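You operate a simulated robot arm through the tools that you are given. There is no shell and no other tool.

The job below is to be done with a simulated robot arm. You get a single attempt, and the scene is never put back.

Task
Load the flat strip to 1500 W, read it, then switch off and unplug.
Fine: dial set, load box on, its display shows the watts; load box off, dial off, strip off; then the grey plug into the second hole of the short wooden rack.
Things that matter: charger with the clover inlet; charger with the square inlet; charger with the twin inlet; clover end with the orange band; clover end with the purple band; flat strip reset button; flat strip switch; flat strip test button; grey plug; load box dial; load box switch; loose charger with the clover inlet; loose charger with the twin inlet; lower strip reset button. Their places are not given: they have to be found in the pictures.

Only the result counts: the job must be done as asked and must still hold three seconds after the hand-in. Knocking over, shifting, dropping, spilling or breaking anything else fails it.

Robot
A 6-joint arm with a two-finger gripper, fixed in place. Base frame: the origin is at the foot of the arm, x ahead of it, y to its left, z up; the work surface is at about z = 900. Readings come in mm, degrees, newtons and seconds.
Its first joint turns from -166.0 to 166.0 degrees. Payload 2.45 kg.
The tool frame sits at the grasp point between the pads (the TCP): z along the fingers, y along the line on which they close. The tips reach 20 mm beyond it. The gripper opens to 140 mm. The gripper's body begins 168 mm behind the TCP.
Orientation is that of the tool frame in the base frame, as a unit quaternion [x, y, z, w]. With the fingers straight down and closing along the base's y, the tool's x points along the base's -x, its y along +y and its z along -z.

Tools
- The arm moves only by the tool arm_command. Its argument "increments" is one flat list of numbers, 7 for each row, row after row: the opening in per cent of the stroke, from 0 (shut) to 100 (fully open), then the shift along the tool's x, y, z in units of 100 mm (1.0 is 100 mm), then the turn, a rotation vector about the tool's x, y, z in units of 45 degrees (1.0 is 45 degrees). In form: [jaw, x, y, z, ax, ay, az, jaw, x, y, z, ax, ay, az, ...]. A call has 1 to 20 rows; each row is the pose to reach, as a shift and turn from the pose commanded when the call began, along the tool's axes at that moment. A call with a number of a shift or a turn outside -1 to 1 is refused whole. A row lasts 0.2 s, in which the tool goes at most 50 mm and 8.6 degrees; a call with a longer step from one row to the next is refused whole, and so is a gripper value outside its range. Where a pose cannot be reached the arm comes as near as it can. A force on the tool above 90 N (or 10 N above the force at the start of the call, whichever is more), or a blocked arm, ends the call early, and 0.2 s more pass. The fingers move at their own pace (about 45 mm/s each) and stop on an object; they squeeze with about 37 N. The grip force told is the motor's: it shows also when the fingers shut on nothing. Time passes only in rows, and 0.2 s behind the last, so rows that repeat a pose let the fingers close. It gives the time, the measured TCP pose, the force on the tool (base axes), the opening and the grip force at its end, in the units of the frame above (readings bear some noise), with the torque about the TCP (base axes, N m) and any sound that the robot's microphone picked up.
- Cameras (640 x 400 px; columns grow to the right, rows downward): "scene" is fixed at [220, -500.4, 1709.1]; the picture's right is [0.97, -0.25, 0.00], its down [-0.15, -0.58, -0.80] and it looks along [0.20, 0.78, -0.59] (base axes); focal length 327 px, centre (320, 200). "wrist" rides on the gripper at [78, 11, -209] in the tool frame; the picture's right is [-0.14, 0.99, 0.00], its down [-0.92, -0.13, -0.37] and it looks along [-0.37, -0.05, 0.93] (tool axes); focal length 280 px, centre (320, 200).
- grab_frame(camera): a new picture of that camera. The clock stands still meanwhile.
- point_at(camera, pixels): for up to 12 pixels [column, row] of the newest picture of that camera ("zoom" is the newest enlarged one), the place [x, y, z] in the base frame of the surface seen there, good to about 2 mm. The clock stands still meanwhile.
- enlarge(camera, box): a new picture of the part [left, top, right, bottom] of that camera's present view, enlarged. The clock stands still meanwhile.
- job_done(): hands the job in; it is judged then, once.

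Open the gripper and draw the arm clear of the work before you hand the job in, unless the task says otherwise.

The tools are called after "Request:" as a command line: name --argument value ..., lists and objects as JSON in quotes. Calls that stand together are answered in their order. arm_command: Moves the arm, as the interface text tells. Its arguments: {"type":"object","properties":{"increments":{"type":"array","items":{"type":"number"}}},"required":["increments"]} The other tools are called the same way: grab_frame (camera) takes a picture; point_at (camera, pixels) gives the place of the surface under pixels of a picture; enlarge (camera, box) takes an enlarged picture of a part of a camera's view; job_done () hands the job in.

At the start:

```text
time_s: 0.0
eef_pos: [755.1, 314.5, 1259.3]
tcp_rot: [0.0, 1.0, 0.0, 0.0]
ft_force: [-0.4, 0.0, -0.5]
torque: [-0.06, 0.04, 0.01]
opening: 139.9
grasp_force: 0.1
```

scene: 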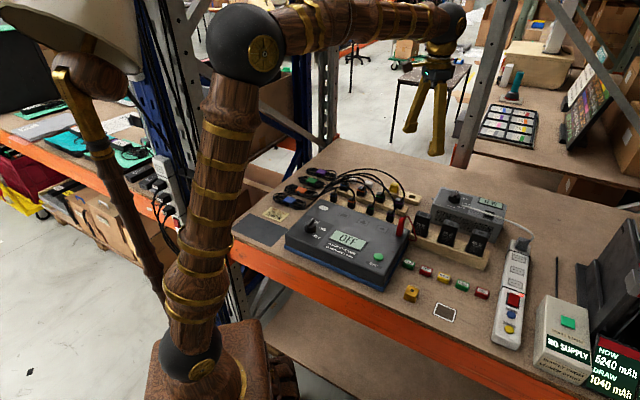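
wrist: 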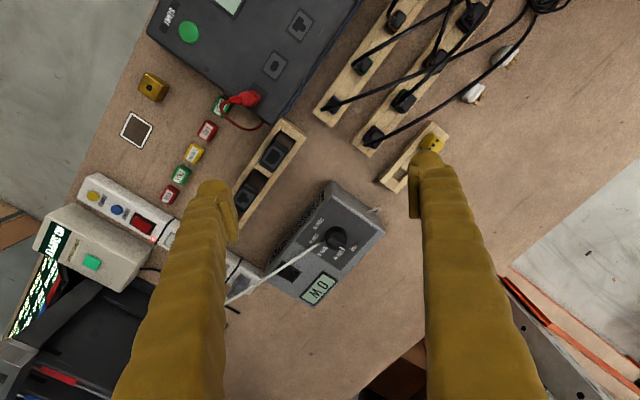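

I start by looking closer: the load box seems to be at scene (470,210), the flat strip at scene (515,290). I enlarge these regions in both cameras.

Request:
enlarge --camera "scene" --box '[400, 170, 560, 270]'

Request:
enlarge --camera "wrist" --box '[220, 160, 460, 310]'

Request:
enlarge --camera "scene" --box '[440, 230, 640, 400]'

Request:
enlarge --camera "scene" --box '[230, 150, 440, 290]'

```text
4.00 times, centred on (480, 220) of scene
```

zoom: 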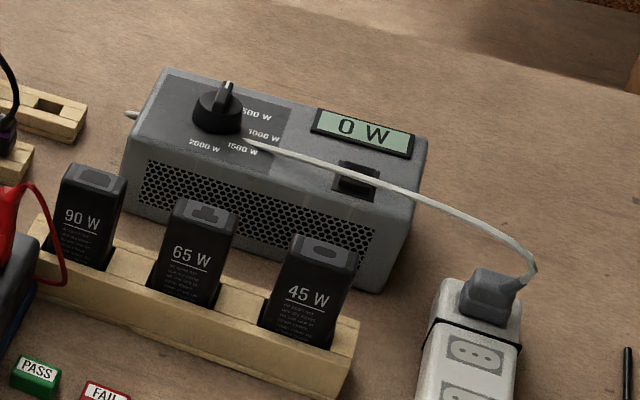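

```text
2.67 times, centred on (340, 235) of wrist
```

zoom: 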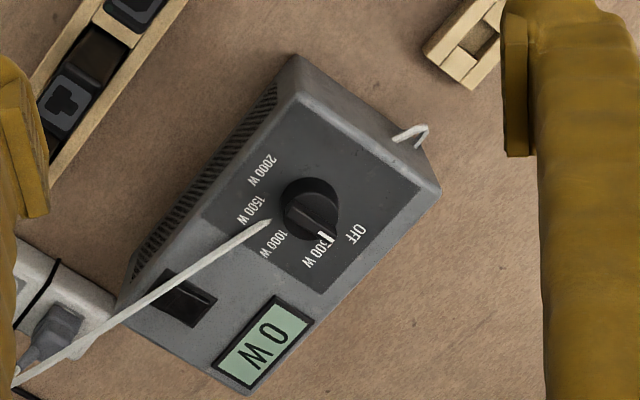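

```text
2.35 times, centred on (540, 315) of scene
```

zoom: 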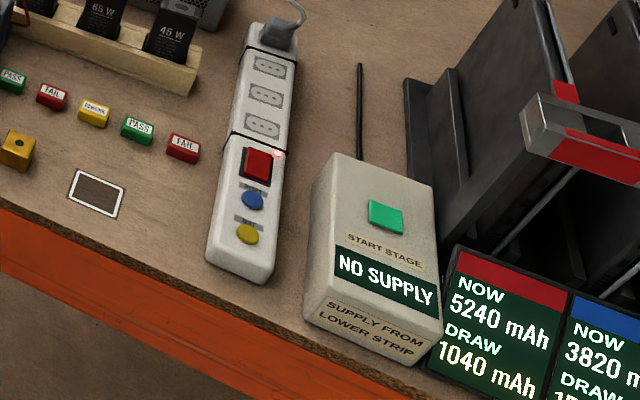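

```text
2.86 times, centred on (335, 220) of scene
```

zoom: 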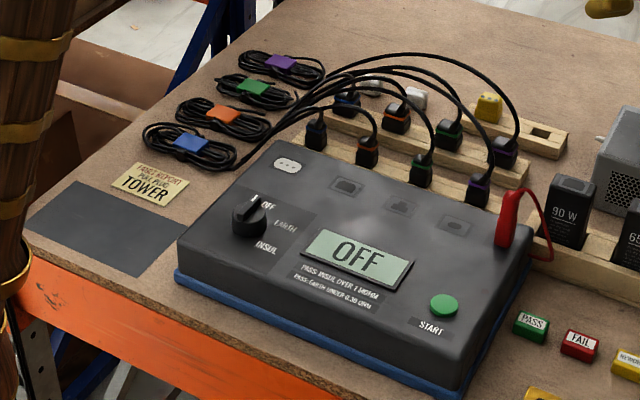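

The load box dial is at wrist (335,237), its switch around wrist (290,270), the grey plug at wrist (243,290). I measure places in the wrist picture.

Request:
grab_frame --camera "wrist"

Request:
point_at --camera "wrist" --pixels '[[334, 236], [341, 249], [291, 271], [318, 289], [330, 183], [385, 228], [308, 304], [265, 267], [240, 290], [432, 143], [404, 175], [383, 181]]'

Request:
enlarge --camera "wrist" --box '[340, 80, 480, 210]'

Request:
enlarge --camera "wrist" --box '[60, 160, 260, 310]'

Request:
enlarge --camera "scene" --box '[480, 230, 560, 360]'

```text
taken
```

wrist: 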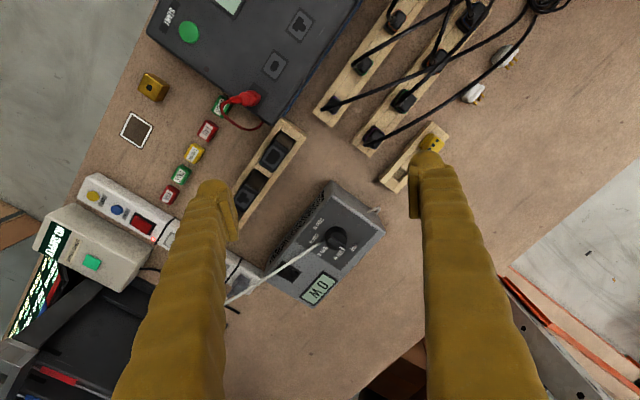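

```text
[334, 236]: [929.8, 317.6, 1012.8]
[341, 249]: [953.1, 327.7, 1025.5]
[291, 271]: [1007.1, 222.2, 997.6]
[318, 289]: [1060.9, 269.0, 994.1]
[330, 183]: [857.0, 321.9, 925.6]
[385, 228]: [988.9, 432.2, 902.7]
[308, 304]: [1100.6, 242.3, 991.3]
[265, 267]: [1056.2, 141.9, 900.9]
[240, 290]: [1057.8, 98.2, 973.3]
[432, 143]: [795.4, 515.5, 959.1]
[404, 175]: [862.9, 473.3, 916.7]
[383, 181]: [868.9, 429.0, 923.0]
```

```text
3.08 times, centred on (410, 145) of wrist
```

zoom: 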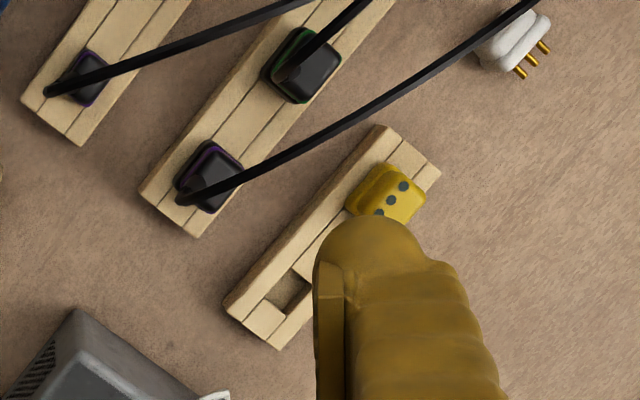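

```text
2.67 times, centred on (160, 235) of wrist
```

zoom: 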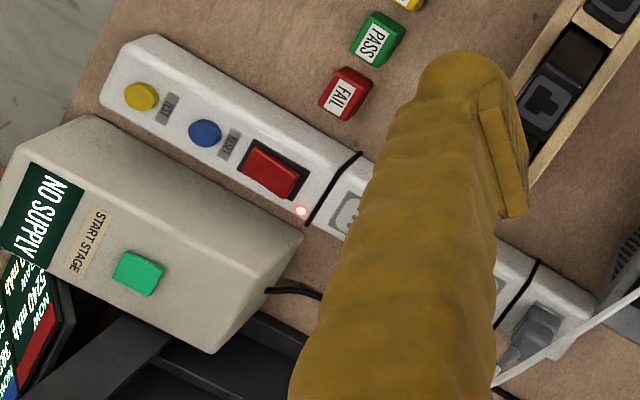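

```text
3.08 times, centred on (520, 295) of scene
```

zoom: 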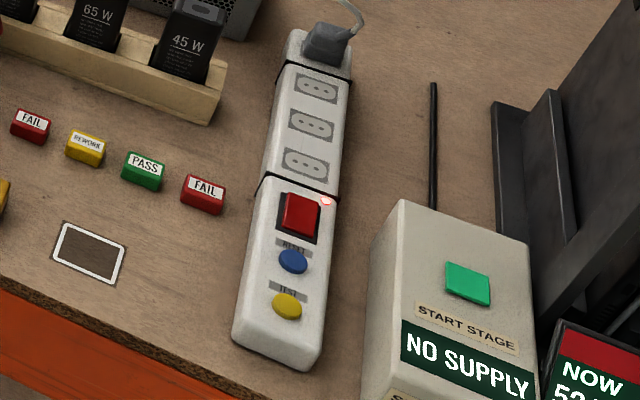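

The strip's light is lit next to its red rocker (scene zoom 327,201) and the load box reads 0 W with the dial apparently at OFF. I move the wrist closer over the load box for a better view.

Request:
arm_command --increments '[100, -0.35, 0, 0.3, 0, 0, 0, 100, -0.7, 0, 0.6, 0, 0, 0, 100, -1.0, 0, 0.8, 0, 0, 0]'

Request:
grab_frame --camera "wrist"

Request:
grab_frame --camera "scene"

```text
time_s: 0.8
eef_pos: [856.9, 314.4, 1181.8]
tcp_rot: [-0.001, 1.0, 0.0, 0.0]
ft_force: [0.1, 0.1, 0.9]
torque: [0.03, -0.03, -0.01]
opening: 140.3
grasp_force: 0.0
```

```text
taken
```

wrist: 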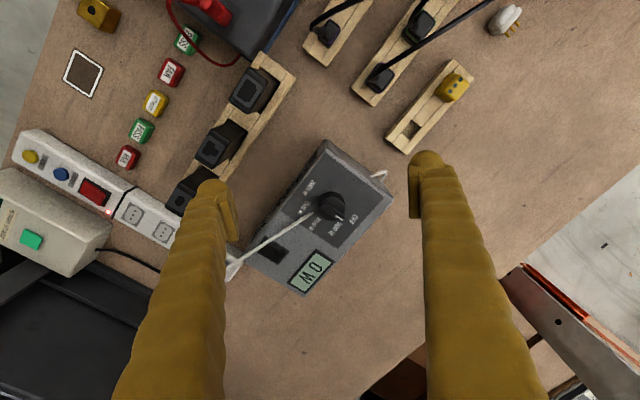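

```text
taken
```

scene: 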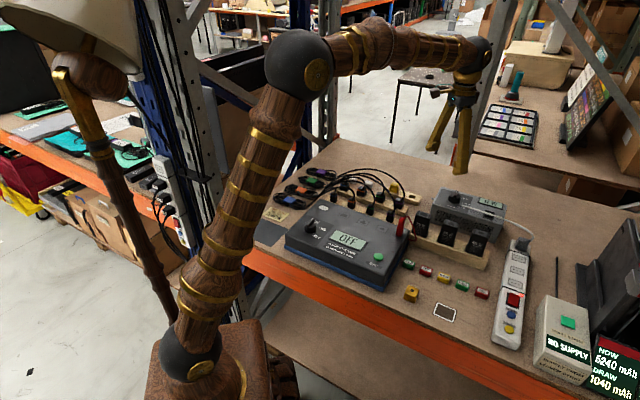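

The dial is now at wrist (330,207), and the short rack with the yellow plug is fully visible with one free hole at (410,130). I enlarge and measure.

Request:
enlarge --camera "wrist" --box '[370, 40, 490, 170]'

Request:
point_at --camera "wrist" --pixels '[[410, 130], [405, 143], [388, 136], [404, 152], [463, 66], [470, 75], [445, 95], [455, 85], [422, 113], [430, 118], [400, 140], [416, 120]]'

Request:
enlarge --camera "wrist" --box '[230, 130, 400, 300]'

Request:
point_at --camera "zoom" --pixels '[[377, 290], [400, 315], [395, 305], [160, 440], [165, 455], [290, 540], [370, 40], [605, 235], [300, 340], [200, 430], [120, 470], [330, 230]]'

```text
3.08 times, centred on (430, 105) of wrist
```

zoom: 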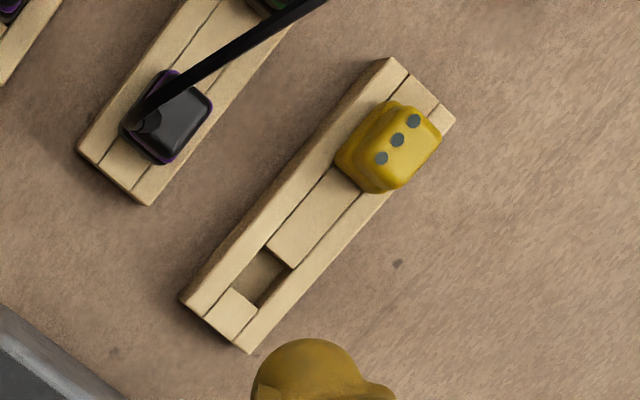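

```text
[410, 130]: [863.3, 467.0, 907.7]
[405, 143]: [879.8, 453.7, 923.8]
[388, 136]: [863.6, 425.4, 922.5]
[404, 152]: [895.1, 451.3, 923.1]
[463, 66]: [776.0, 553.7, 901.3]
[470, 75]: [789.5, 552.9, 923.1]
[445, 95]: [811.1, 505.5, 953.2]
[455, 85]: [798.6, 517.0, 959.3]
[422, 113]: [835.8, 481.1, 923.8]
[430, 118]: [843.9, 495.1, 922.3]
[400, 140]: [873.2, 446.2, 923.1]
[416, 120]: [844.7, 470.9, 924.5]
```

```text
2.35 times, centred on (315, 215) of wrist
```

zoom: 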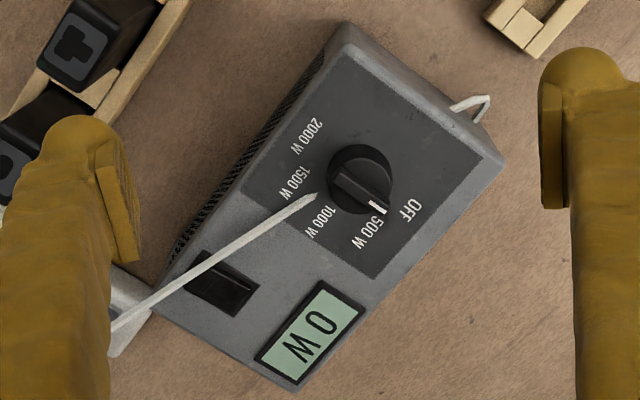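

```text
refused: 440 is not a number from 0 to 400
```

I need base coordinates for dial, labels and switch, so I query the zoom picture.

Request:
point_at --camera "zoom" --pixels '[[345, 178], [377, 208], [360, 193], [412, 210], [371, 232], [325, 222], [290, 185], [307, 137], [222, 284], [235, 275], [208, 262], [310, 340]]'

Request:
point_at --camera "zoom" --pixels '[[330, 165], [392, 180], [350, 150], [340, 210], [345, 22], [505, 160], [285, 388], [160, 310], [475, 103], [205, 258], [258, 288], [235, 316]]'

Request:
enlarge --camera "wrist" --box '[290, 170, 370, 250]'

```text
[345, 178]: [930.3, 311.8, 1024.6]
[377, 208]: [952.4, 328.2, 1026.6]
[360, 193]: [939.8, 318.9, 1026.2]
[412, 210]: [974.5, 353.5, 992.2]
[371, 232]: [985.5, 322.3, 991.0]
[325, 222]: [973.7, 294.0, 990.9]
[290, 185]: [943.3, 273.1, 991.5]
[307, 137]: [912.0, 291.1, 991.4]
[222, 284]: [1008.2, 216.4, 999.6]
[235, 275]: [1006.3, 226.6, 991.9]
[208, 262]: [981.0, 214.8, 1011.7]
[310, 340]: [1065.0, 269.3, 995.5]
```

```text
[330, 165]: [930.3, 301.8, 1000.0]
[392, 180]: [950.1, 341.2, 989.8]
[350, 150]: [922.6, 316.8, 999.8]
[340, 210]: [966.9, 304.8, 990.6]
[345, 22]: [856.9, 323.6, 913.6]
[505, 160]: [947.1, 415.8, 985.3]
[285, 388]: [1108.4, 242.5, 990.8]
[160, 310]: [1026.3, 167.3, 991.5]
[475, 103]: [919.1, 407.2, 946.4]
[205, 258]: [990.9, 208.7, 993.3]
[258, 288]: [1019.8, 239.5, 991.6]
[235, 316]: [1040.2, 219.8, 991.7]
```

```text
5.00 times, centred on (330, 210) of wrist
```

zoom: 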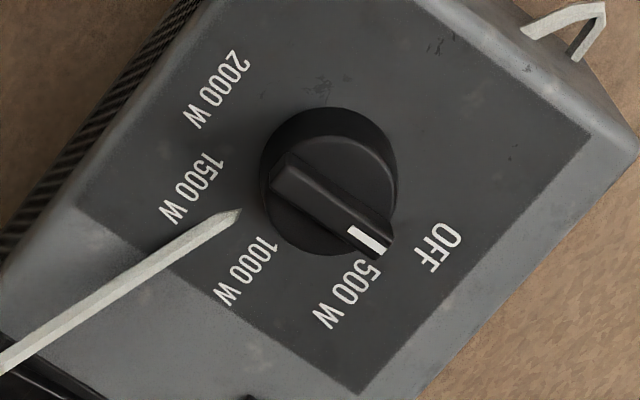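

The 5x picture shows the pointer mark at (367,240) pointing near OFF, with labels stepped about 45 degrees. I measure heights of skirt, disc and ridge on it.

Request:
point_at --camera "zoom" --pixels '[[292, 230], [365, 165], [290, 185], [330, 205], [372, 240], [265, 170], [340, 115], [393, 160], [287, 158], [388, 250], [300, 215], [230, 220]]'

Request:
enlarge --camera "wrist" --box '[230, 220, 310, 290]'

Request:
enlarge --camera "scene" --box '[430, 185, 510, 235]'

```text
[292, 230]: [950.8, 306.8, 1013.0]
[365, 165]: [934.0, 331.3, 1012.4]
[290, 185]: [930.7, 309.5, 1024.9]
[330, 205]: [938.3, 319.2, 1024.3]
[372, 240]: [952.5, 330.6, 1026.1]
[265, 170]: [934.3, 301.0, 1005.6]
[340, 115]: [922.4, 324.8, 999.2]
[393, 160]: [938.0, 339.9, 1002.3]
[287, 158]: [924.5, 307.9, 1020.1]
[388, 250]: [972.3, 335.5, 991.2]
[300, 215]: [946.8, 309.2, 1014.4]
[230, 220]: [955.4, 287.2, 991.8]
```

```text
5.71 times, centred on (270, 255) of wrist
```

zoom: 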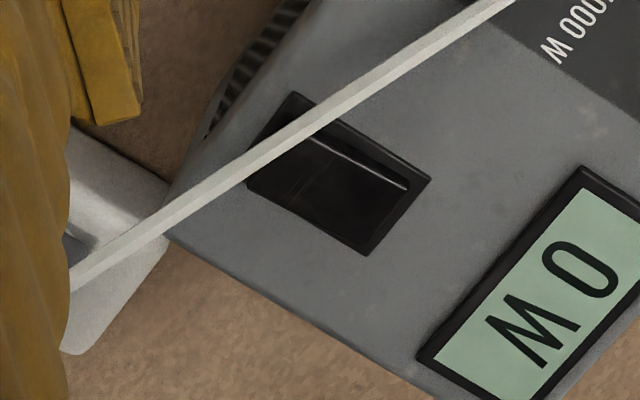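

```text
8.00 times, centred on (470, 210) of scene
```

zoom: 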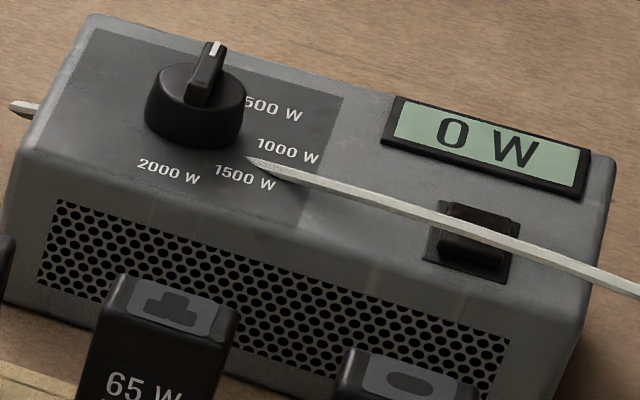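

The disc top is at z≈1013 and the ridge top at z≈1025, running from (930,309) to (952,330), i.e. along 43°, which matches OFF. Now I move closer over the switch to see its rocker and test the reach.

Request:
arm_command --increments '[100, -0.25, -0.2, 0.15, 0, 0, 0, 100, -0.5, -0.4, 0.3, 0, 0, 0, 100, -0.75, -0.6, 0.45, 0, 0, 0, 100, -1.0, -0.75, 0.6, 0, 0, 0]'

Request:
grab_frame --camera "wrist"

Request:
grab_frame --camera "scene"

```text
time_s: 1.8
eef_pos: [955.9, 240.8, 1119.0]
tcp_rot: [0.001, 1.0, 0.0, 0.001]
ft_force: [-0.3, -0.2, 0.9]
torque: [0.01, -0.02, -0.01]
opening: 140.1
grasp_force: 0.0
```

```text
taken
```

wrist: 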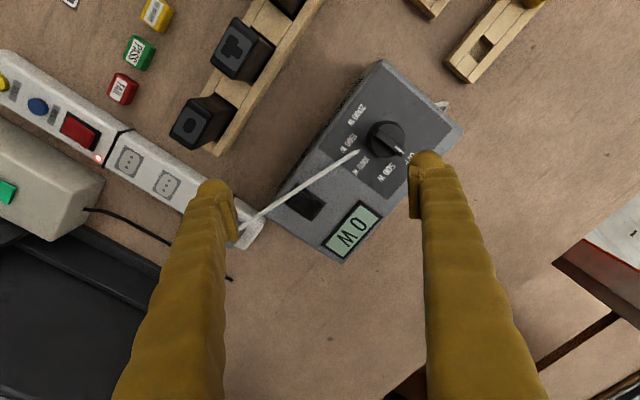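

```text
taken
```

scene: 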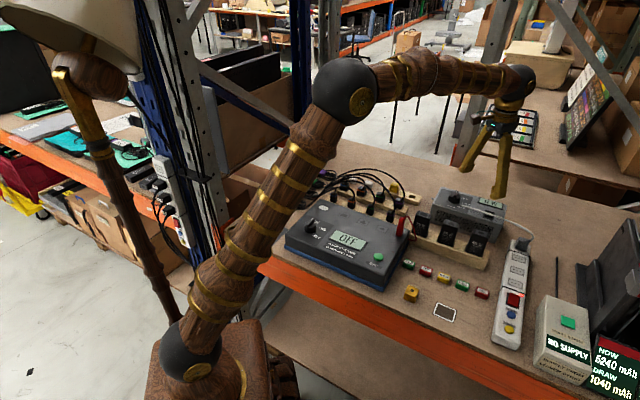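

Reach is fine here (r≈986). The switch is at wrist (305,205); I enlarge it and the dial.

Request:
enlarge --camera "wrist" --box '[270, 175, 340, 235]'

Request:
point_at --camera "zoom" --pixels '[[320, 200], [280, 160], [360, 240], [300, 240], [340, 160], [250, 200], [390, 200]]'

Request:
enlarge --camera "wrist" --box '[340, 100, 420, 180]'

```text
6.67 times, centred on (305, 205) of wrist
```

zoom: 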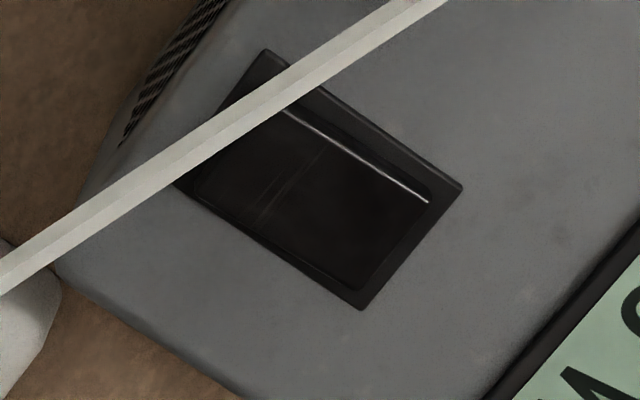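

```text
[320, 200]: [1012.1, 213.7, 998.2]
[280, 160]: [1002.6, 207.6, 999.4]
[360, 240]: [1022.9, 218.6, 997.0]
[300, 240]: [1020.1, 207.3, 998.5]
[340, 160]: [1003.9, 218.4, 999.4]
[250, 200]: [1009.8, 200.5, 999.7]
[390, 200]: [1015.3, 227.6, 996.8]
```

```text
5.00 times, centred on (380, 140) of wrist
```

zoom: 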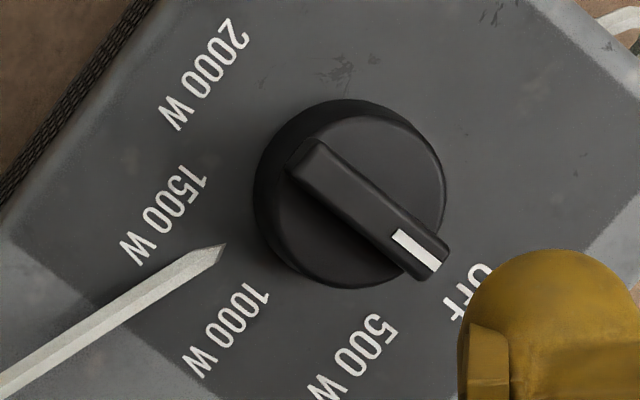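

The rocker slopes: high (z≈999.7) at the vent side, low (z≈996.8) at the far side, so the load box is off and the high end near (1002,204) must be pressed. I measure the cable crossing over it, and the strip/plug area.

Request:
enlarge --camera "wrist" --box '[270, 175, 340, 235]'

Request:
point_at --camera "zoom" --pixels '[[415, 14], [350, 58], [280, 104], [220, 145], [160, 184], [90, 230], [20, 277], [268, 55], [455, 190], [360, 303], [190, 188], [230, 105]]'

Request:
enlarge --camera "scene" --box '[480, 220, 560, 280]'

Request:
point_at --camera "zoom" --pixels '[[300, 165], [280, 130], [330, 130], [300, 200], [340, 180], [250, 160], [380, 110], [355, 100], [290, 240], [260, 180], [360, 200], [375, 60]]'

```text
6.67 times, centred on (305, 205) of wrist
```

zoom: 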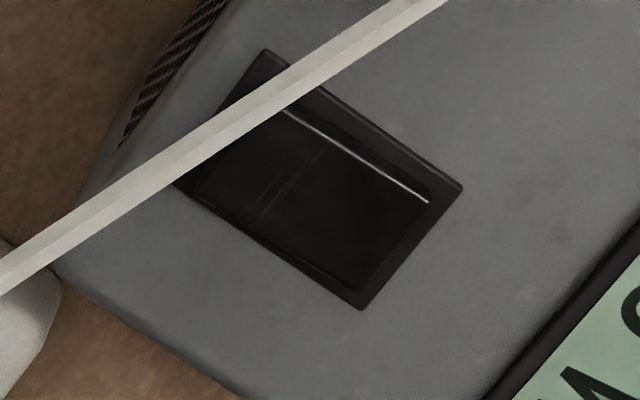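

```text
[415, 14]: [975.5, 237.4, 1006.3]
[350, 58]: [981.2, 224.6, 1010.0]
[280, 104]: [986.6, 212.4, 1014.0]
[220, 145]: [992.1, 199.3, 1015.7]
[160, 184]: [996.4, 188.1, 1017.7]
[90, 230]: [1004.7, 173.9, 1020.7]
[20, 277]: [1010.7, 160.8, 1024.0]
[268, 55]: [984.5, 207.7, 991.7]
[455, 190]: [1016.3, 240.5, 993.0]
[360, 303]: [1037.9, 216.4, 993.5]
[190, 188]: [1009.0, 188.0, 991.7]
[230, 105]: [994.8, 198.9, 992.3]
```

```text
6.67 times, centred on (520, 250) of scene
```

zoom: 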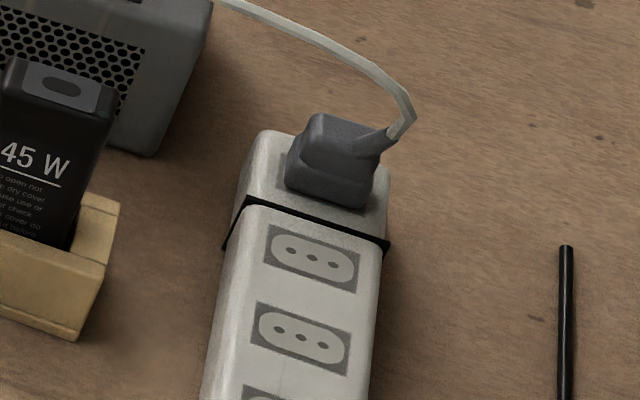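

```text
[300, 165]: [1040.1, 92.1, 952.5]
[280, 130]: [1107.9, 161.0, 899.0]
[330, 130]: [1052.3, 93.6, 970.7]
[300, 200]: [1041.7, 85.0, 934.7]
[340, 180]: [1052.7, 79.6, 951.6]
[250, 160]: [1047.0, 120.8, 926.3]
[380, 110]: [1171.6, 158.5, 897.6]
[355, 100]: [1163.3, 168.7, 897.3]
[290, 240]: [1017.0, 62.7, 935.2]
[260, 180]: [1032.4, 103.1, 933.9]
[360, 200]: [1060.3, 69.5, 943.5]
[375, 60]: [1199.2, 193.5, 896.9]
```

Panel corners give rocker centre (1012,213), and the cable passes about 9 mm from its high end. First the dial: centre ≈ (941,320), ridge along 43.7°, so I turn the gripper by −43.7° about tool z and hover above it at z=1065 with a 42 mm opening.

Request:
arm_command --increments '[70, 0.025, 0.13, 0.0, 0, 0, -0.162, 60, 0.05, 0.26, 0.1, 0, 0, -0.324, 50, 0.075, 0.4, 0.2, 0, 0, -0.486, 40, 0.1, 0.53, 0.3, 0, 0, -0.648, 30, 0.125, 0.66, 0.42, 0, 0, -0.81, 30, 0.15, 0.795, 0.54, 0, 0, -0.971, 30, 0.15, 0.795, 0.54, 0, 0, -0.971, 30, 0.15, 0.795, 0.54, 0, 0, -0.971]'

Request:
grab_frame --camera "wrist"

Request:
grab_frame --camera "scene"

```text
time_s: 3.6
eef_pos: [939.5, 319.5, 1065.7]
tcp_rot: [-0.373, 0.928, 0.0, 0.001]
ft_force: [-0.8, 0.3, 0.9]
torque: [-0.02, 0.0, 0.0]
opening: 41.8
grasp_force: 0.1
```

```text
taken
```

wrist: 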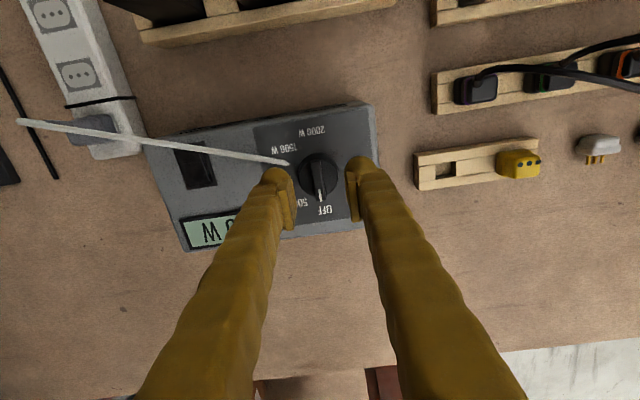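

```text
taken
```

scene: 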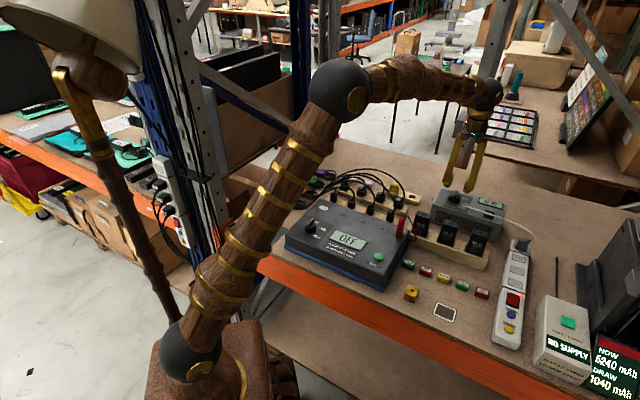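

The ridge now lies nearly vertical in the wrist picture at about (318,180) between the fingers. I enlarge to check centring and alignment.

Request:
enlarge --camera "wrist" --box '[270, 140, 370, 220]'

Request:
point_at --camera "zoom" --pixels '[[300, 150], [315, 150], [310, 180], [300, 215], [325, 250], [340, 250], [330, 200], [260, 200], [395, 200], [305, 130]]'

```text
5.00 times, centred on (320, 180) of wrist
```

zoom: 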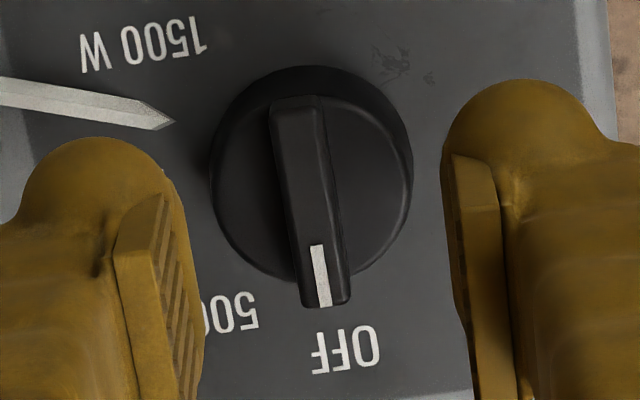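

```text
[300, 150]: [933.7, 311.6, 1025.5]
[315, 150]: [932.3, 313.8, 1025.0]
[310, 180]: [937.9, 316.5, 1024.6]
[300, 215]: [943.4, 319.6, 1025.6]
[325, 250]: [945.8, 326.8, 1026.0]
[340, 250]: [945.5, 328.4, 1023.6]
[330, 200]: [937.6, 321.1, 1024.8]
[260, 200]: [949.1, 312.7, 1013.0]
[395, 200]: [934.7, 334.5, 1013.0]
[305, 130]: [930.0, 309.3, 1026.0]
```

Ridge is aligned with the tool's x axis and centred to within about 1 mm. I lower 31 mm to TCP z≈1035 so the tips stop just above the disc (z 1013), still open.

Request:
arm_command --increments '[30, -0.01, 0, 0.1, 0, 0, 0, 30, -0.018, 0, 0.2, 0, 0, 0, 30, -0.018, 0, 0.26, 0, 0, 0, 30, -0.018, 0, 0.305, 0, 0, 0, 30, -0.018, 0, 0.305, 0, 0, 0]'

Request:
grab_frame --camera "wrist"

Request:
enlarge --camera "wrist" --box '[270, 140, 370, 220]'

Request:
enlarge --camera "scene" --box '[430, 160, 530, 240]'

```text
time_s: 4.8
eef_pos: [939.8, 321.4, 1033.9]
tcp_rot: [-0.372, 0.928, -0.001, 0.0]
ft_force: [-0.6, 0.9, 0.5]
torque: [-0.01, -0.01, 0.0]
opening: 42.0
grasp_force: 0.1
```

```text
taken
```

wrist: 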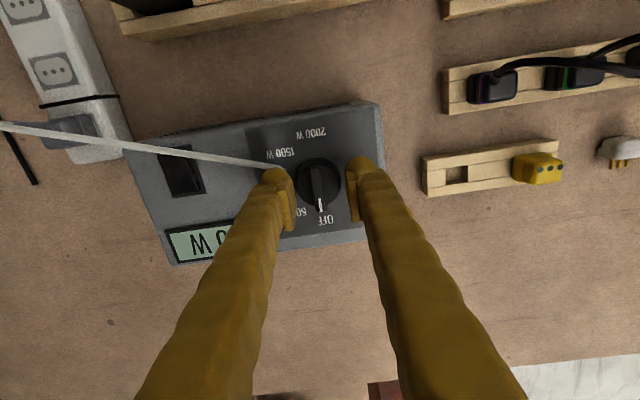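

```text
5.00 times, centred on (320, 180) of wrist
```

zoom: 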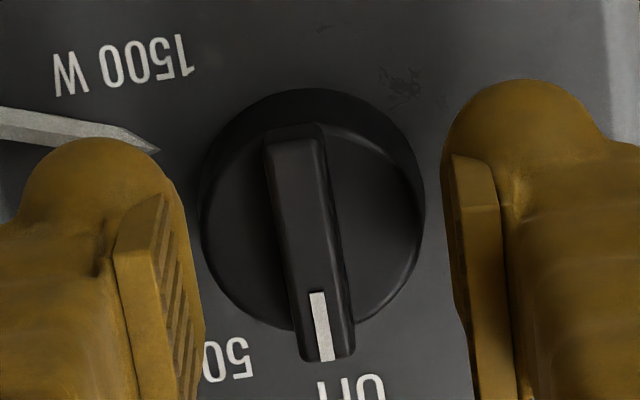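

```text
5.00 times, centred on (480, 200) of scene
```

zoom: 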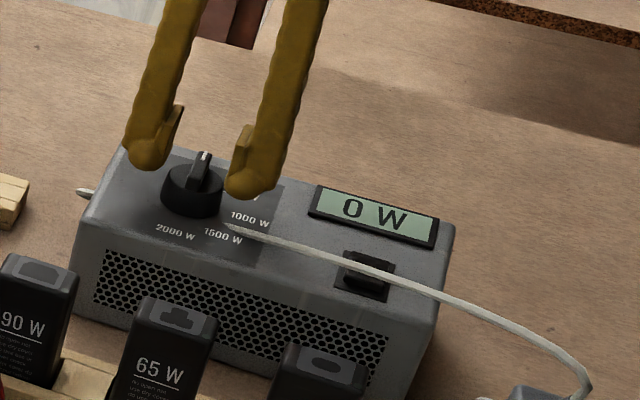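

The fingers straddle the ridge (zoom 310,240) with tips just above the disc. I close the gripper on the ridge.

Request:
arm_command --increments '[15, 0, -0.01, 0, 0, 0, 0, 5, 0, -0.012, 0, 0, 0, 0, 0, 0, -0.012, 0, 0, 0, 0, 0, 0, -0.012, 0, 0, 0, 0]'

Request:
enlarge --camera "wrist" --box '[270, 140, 370, 220]'

```text
time_s: 5.8
eef_pos: [941.8, 318.2, 1033.7]
tcp_rot: [-0.372, 0.928, 0.0, 0.0]
ft_force: [5.0, -2.1, -0.4]
torque: [0.0, -0.04, 0.0]
opening: 9.1
grasp_force: 36.7
```

```text
5.00 times, centred on (320, 180) of wrist
```

zoom: 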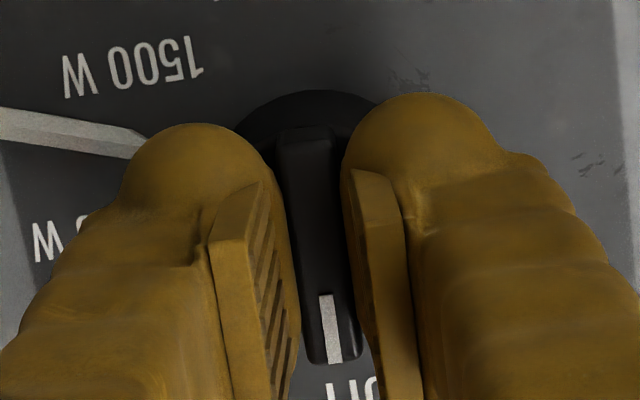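

The ridge is gripped (opening 9.1 mm, 36.7 N). I turn the first 45° clockwise from above (+ about tool z) toward 500 W.

Request:
arm_command --increments '[0, 0, -0.012, 0, 0, 0, 0.167, 0, 0, -0.012, 0, 0, 0, 0.333, 0, 0, -0.012, 0, 0, 0, 0.5, 0, 0, -0.012, 0, 0, 0, 0.667, 0, 0, -0.012, 0, 0, 0, 0.833, 0, 0, -0.012, 0, 0, 0, 1.0, 0, 0, -0.012, 0, 0, 0, 1.0]'

Request:
enlarge --camera "wrist" --box '[270, 140, 370, 220]'

Request:
enlarge --camera "scene" --box '[430, 160, 530, 240]'

```text
time_s: 7.4
eef_pos: [941.7, 320.0, 1033.9]
tcp_rot: [0.011, 1.0, 0.001, 0.0]
ft_force: [-32.3, 18.3, 9.9]
torque: [0.21, 0.38, 0.02]
opening: 9.1
grasp_force: 36.5
```

```text
5.00 times, centred on (320, 180) of wrist
```

zoom: 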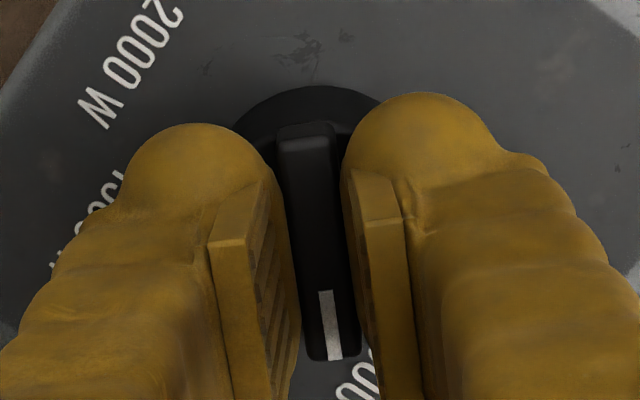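

```text
5.00 times, centred on (480, 200) of scene
```

zoom: 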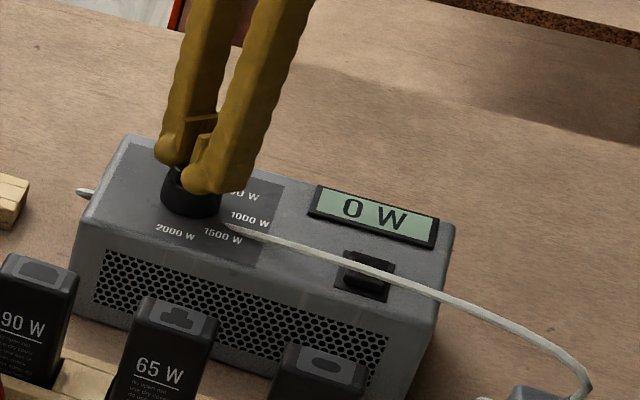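

The dial turned with the gripper to 500 W, but a 37 N side force shows my commanded point is ~2 mm off the dial axis. I relieve it by shifting −2 mm in x and +1.2 mm in y.

Request:
arm_command --increments '[0, 0.01, 0.006, 0, 0, 0, 0, 0, 0.02, 0.012, 0, 0, 0, 0, 0, 0.02, 0.012, 0, 0, 0, 0]'

```text
time_s: 8.2
eef_pos: [941.0, 320.2, 1033.3]
tcp_rot: [0.011, 1.0, 0.0, 0.002]
ft_force: [15.8, 4.8, 7.6]
torque: [0.11, -0.38, 0.0]
opening: 9.3
grasp_force: 37.0
```

Side force is down to about 16 N; I apply a fine correction (+0.65 mm x, +0.4 mm y) and turn the second 45° toward 1000 W.

Request:
arm_command --increments '[0, -0.0065, 0.004, 0, 0, 0, 0, 0, -0.0065, 0.004, 0, 0, 0, 0.167, 0, -0.0065, 0.004, 0, 0, 0, 0.333, 0, -0.0065, 0.004, 0, 0, 0, 0.5, 0, -0.0065, 0.004, 0, 0, 0, 0.667, 0, -0.0065, 0.004, 0, 0, 0, 0.833, 0, -0.0065, 0.004, 0, 0, 0, 1.0, 0, -0.0065, 0.004, 0, 0, 0, 1.0]'

Request:
enlarge --camera "scene" --box '[430, 160, 530, 240]'

```text
time_s: 10.0
eef_pos: [941.9, 321.6, 1033.3]
tcp_rot: [0.392, 0.92, 0.0, 0.0]
ft_force: [34.7, -5.9, 14.7]
torque: [-0.08, -0.36, 0.02]
opening: 9.0
grasp_force: 36.6
```

```text
5.00 times, centred on (480, 200) of scene
```

zoom: 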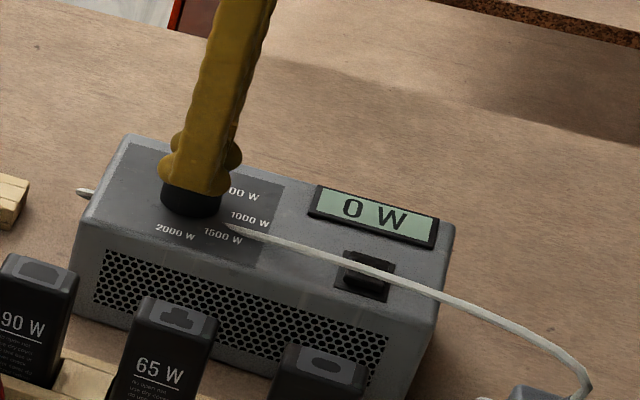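

The dial is at about −46° (1000 W). I relieve the side force (shift ≈ +1.3, −0.4 mm in base) and turn the last 45° to 1500 W.

Request:
arm_command --increments '[0, -0.012, 0.0066, 0, 0, 0, 0, 0, -0.012, 0.0066, 0, 0, 0, 0.167, 0, -0.012, 0.0066, 0, 0, 0, 0.333, 0, -0.012, 0.0066, 0, 0, 0, 0.5, 0, -0.012, 0.0066, 0, 0, 0, 0.667, 0, -0.012, 0.0066, 0, 0, 0, 0.833, 0, -0.012, 0.0066, 0, 0, 0, 1.0, 0, -0.012, 0.0066, 0, 0, 0, 1.0]'

Request:
enlarge --camera "scene" --box '[430, 160, 530, 240]'

Request:
enlarge --camera "wrist" --box '[270, 140, 370, 220]'

```text
time_s: 11.8
eef_pos: [942.2, 320.6, 1033.7]
tcp_rot: [0.715, 0.699, 0.0, 0.0]
ft_force: [-8.6, 11.5, 14.3]
torque: [0.2, 0.09, 0.02]
opening: 9.0
grasp_force: 37.0
```

```text
5.00 times, centred on (480, 200) of scene
```

zoom: 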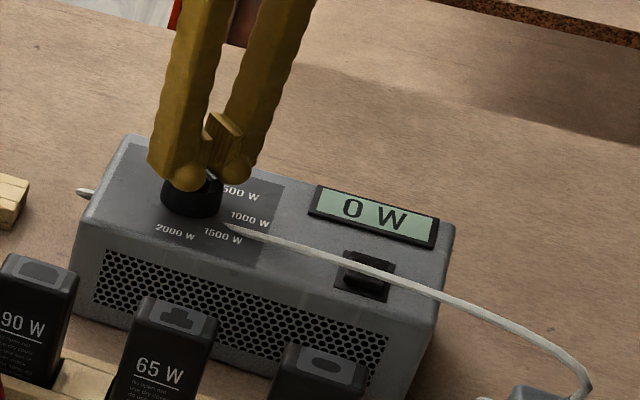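

```text
5.00 times, centred on (320, 180) of wrist
```

zoom: 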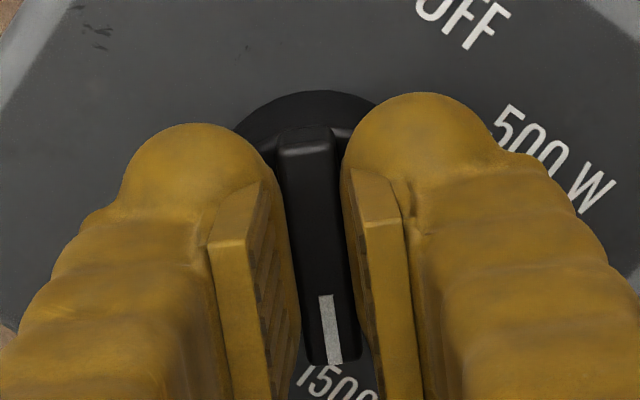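

The pointer mark (330,330) now faces "1500 W". I open to ~35 mm, then lift straight up and look at the dial.

Request:
arm_command --increments '[28, 0, 0, 0, 0, 0, 0, 28, 0, 0, 0, 0, 0, 0, 28, 0, 0, 0, 0, 0, 0, 28, 0, 0, -0.3, 0, 0, 0, 28, 0, 0, -0.7, 0, 0, 0, 28, 0, 0, -0.9, 0, 0, 0]'

Request:
grab_frame --camera "wrist"

Request:
enlarge --camera "wrist" --box '[270, 140, 370, 220]'

Request:
enlarge --camera "scene" --box '[430, 160, 530, 240]'

```text
time_s: 13.2
eef_pos: [943.4, 320.2, 1124.0]
tcp_rot: [0.715, 0.699, 0.0, 0.001]
ft_force: [-0.8, 0.1, -0.7]
torque: [-0.04, 0.03, -0.01]
opening: 39.1
grasp_force: 0.0
```

```text
taken
```

wrist: 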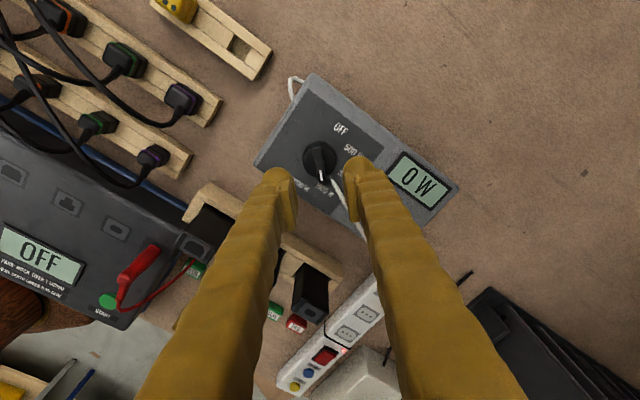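

```text
5.00 times, centred on (320, 180) of wrist
```

zoom: 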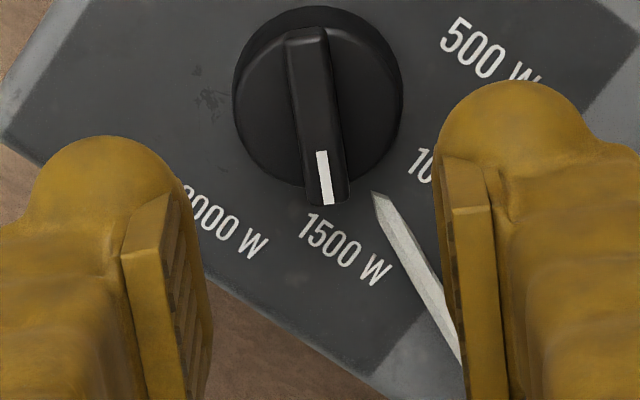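

```text
5.00 times, centred on (480, 200) of scene
```

zoom: 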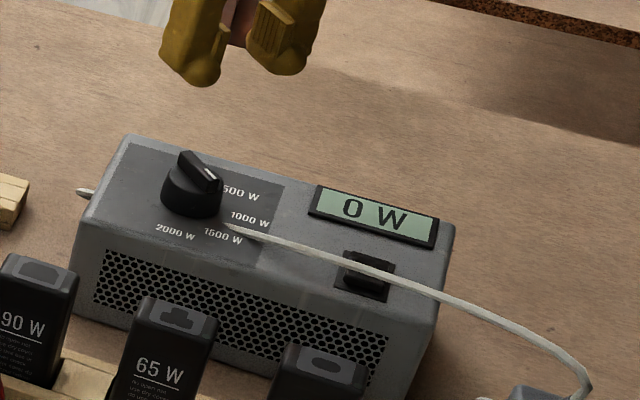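

Dial is set to 1500 W (wrist zoom mark at 325,178 over "1500 W"), box unmoved. Next I close the gripper, turn it about z and bring it above the rocker's high end, still well over the cable.

Request:
arm_command --increments '[20, -0.2, 0.14, 0.0, 0, 0, -0.13, 10, -0.4, 0.28, 0.0, 0, 0, -0.26, 0, -0.6, 0.42, 0.05, 0, 0, -0.39, 0, -0.8, 0.55, 0.1, 0, 0, -0.52, 0, -1.0, 0.69, 0.2, 0, 0, -0.651, 0, -1.0, 0.69, 0.2, 0, 0, -0.651]'

Request:
grab_frame --camera "wrist"

Request:
enlarge --camera "scene" --box '[430, 140, 550, 240]'

```text
time_s: 14.6
eef_pos: [1008.1, 219.3, 1102.2]
tcp_rot: [0.514, 0.858, -0.001, 0.0]
ft_force: [-0.5, -0.5, -0.8]
torque: [-0.02, 0.05, 0.0]
opening: 0.1
grasp_force: 29.0
```

```text
taken
```

wrist: 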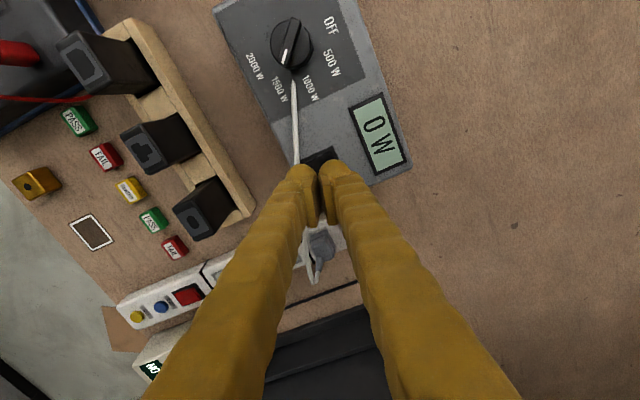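

```text
4.00 times, centred on (490, 190) of scene
```

zoom: 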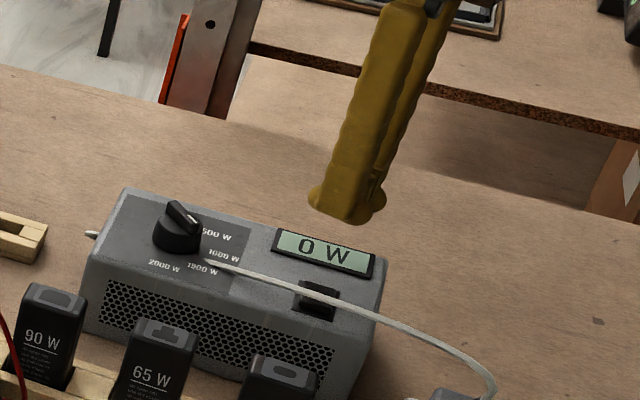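

Gripper is closed and above the switch at (1008,219,1102). I tilt it 12° outward (so its near edge is lowest) and lower to TCP z≈1050 over the rocker's high end.

Request:
arm_command --increments '[0, -0.03, -0.016, 0.18, -0.09, 0, 0, 0, -0.06, -0.032, 0.36, -0.18, 0, 0, 0, -0.087, -0.049, 0.54, -0.267, 0, 0, 0, -0.087, -0.049, 0.54, -0.267, 0, 0]'

Request:
enlarge --camera "wrist" --box '[260, 130, 400, 230]'

Request:
enlarge --camera "scene" --box '[450, 160, 530, 230]'

```text
time_s: 15.6
eef_pos: [1010.0, 210.0, 1048.8]
tcp_rot: [0.512, 0.853, 0.09, 0.055]
ft_force: [0.5, 0.0, 0.0]
torque: [-0.04, -0.03, 0.03]
opening: 0.0
grasp_force: 29.6
```

```text
4.00 times, centred on (330, 180) of wrist
```

zoom: 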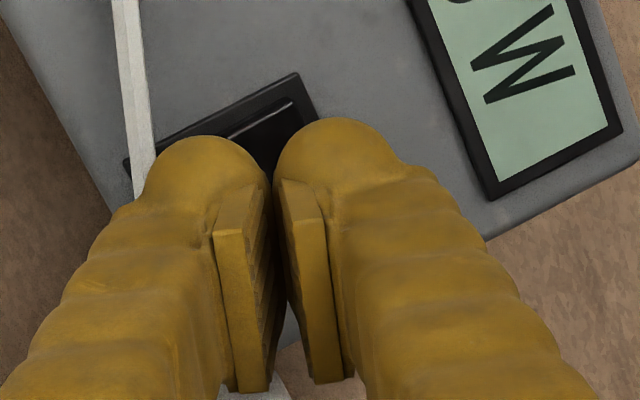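

```text
5.71 times, centred on (490, 195) of scene
```

zoom: 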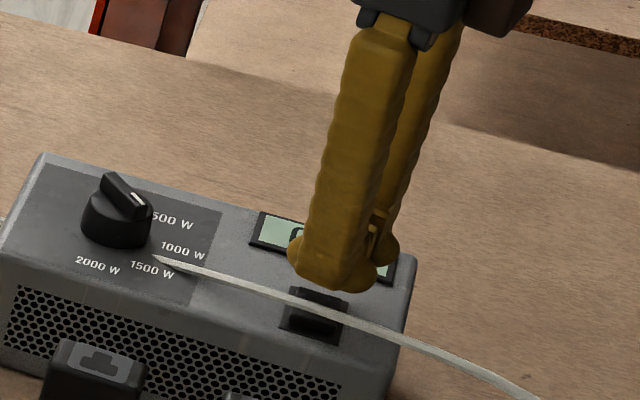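

No contact yet. I lower straight down 20 mm (tool z 0.196, y −0.042) to TCP z≈1030 and check forces before pressing.

Request:
arm_command --increments '[0, 0, -0.021, 0.098, 0, 0, 0, 0, 0, -0.042, 0.196, 0, 0, 0, 0, 0, -0.042, 0.196, 0, 0, 0]'

Request:
enlarge --camera "wrist" --box '[260, 130, 400, 230]'

Request:
enlarge --camera "scene" --box '[450, 160, 530, 230]'

```text
time_s: 16.4
eef_pos: [1010.1, 207.9, 1030.6]
tcp_rot: [0.512, 0.853, 0.089, 0.055]
ft_force: [0.3, 0.0, -0.4]
torque: [0.0, -0.03, 0.04]
opening: 0.0
grasp_force: 29.0
```

```text
4.00 times, centred on (330, 180) of wrist
```

zoom: 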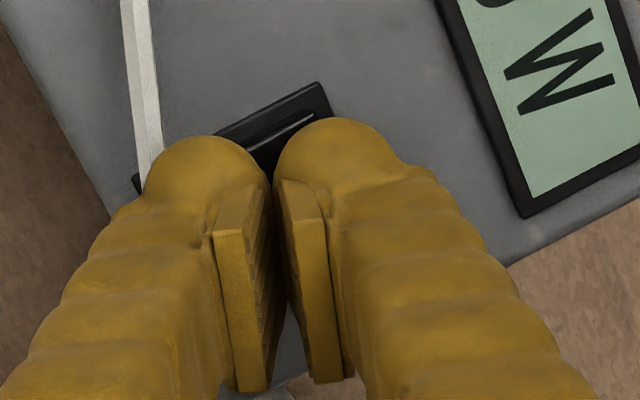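

```text
5.71 times, centred on (490, 195) of scene
```

zoom: 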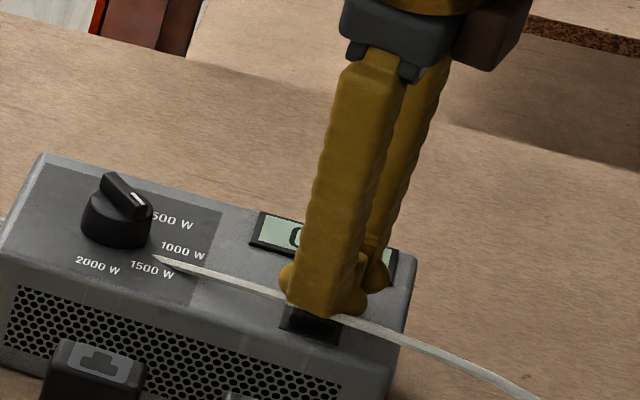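

No force at all at z≈1030, and the cable is not pushed. I go down another 6 mm.

Request:
arm_command --increments '[0, 0, -0.006, 0.029, 0, 0, 0, 0, 0, -0.0125, 0.0587, 0, 0, 0, 0, 0, -0.0125, 0.0587, 0, 0, 0]'

```text
time_s: 17.2
eef_pos: [1010.5, 208.6, 1024.3]
tcp_rot: [0.513, 0.852, 0.089, 0.054]
ft_force: [-0.1, -0.8, 0.0]
torque: [-0.01, -0.02, 0.02]
opening: 0.0
grasp_force: 29.5
```

Still free. I go 3 mm more and read the force and any click.

Request:
arm_command --increments '[0, 0, -0.003, 0.0147, 0, 0, 0, 0, 0, -0.0062, 0.0293, 0, 0, 0, 0, 0, -0.0062, 0.0293, 0, 0, 0]'

Request:
enlarge --camera "scene" --box '[450, 160, 530, 230]'

```text
time_s: 18.0
eef_pos: [1009.3, 208.8, 1019.9]
tcp_rot: [0.512, 0.853, 0.089, 0.054]
ft_force: [0.9, 0.8, -0.1]
torque: [0.0, 0.0, -0.02]
opening: 0.0
grasp_force: 29.6
```

```text
5.71 times, centred on (490, 195) of scene
```

zoom: 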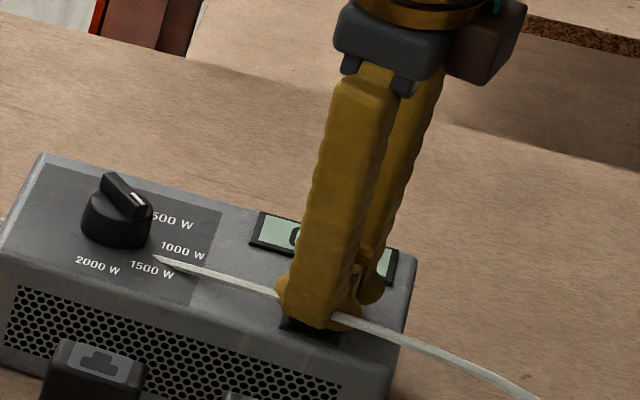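

Still no contact at TCP z≈1020. I continue with 2 mm.

Request:
arm_command --increments '[0, 0, -0.002, 0.0098, 0, 0, 0, 0, 0, -0.0042, 0.0196, 0, 0, 0, 0, 0, -0.0042, 0.0196, 0, 0, 0]'

```text
time_s: 18.8
eef_pos: [1009.8, 208.0, 1019.2]
tcp_rot: [0.513, 0.852, 0.089, 0.053]
ft_force: [-0.5, 0.0, -0.6]
torque: [0.0, -0.05, 0.02]
opening: 0.0
grasp_force: 29.8
```

Still free (force ≈ 0). Another 2 mm.

Request:
arm_command --increments '[0, 0, -0.002, 0.0098, 0, 0, 0, 0, 0, -0.0042, 0.0196, 0, 0, 0, 0, 0, -0.0042, 0.0196, 0, 0, 0]'

Request:
enlarge --camera "scene" --box '[450, 160, 530, 230]'

```text
time_s: 19.6
eef_pos: [1010.2, 208.9, 1016.4]
tcp_rot: [0.512, 0.853, 0.09, 0.054]
ft_force: [5.5, -1.9, 14.2]
torque: [0.06, 0.06, 0.02]
opening: 0.1
grasp_force: 29.2
```

```text
5.71 times, centred on (490, 195) of scene
```

zoom: 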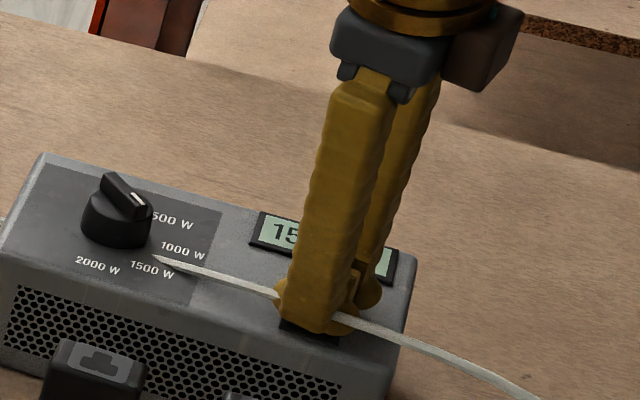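

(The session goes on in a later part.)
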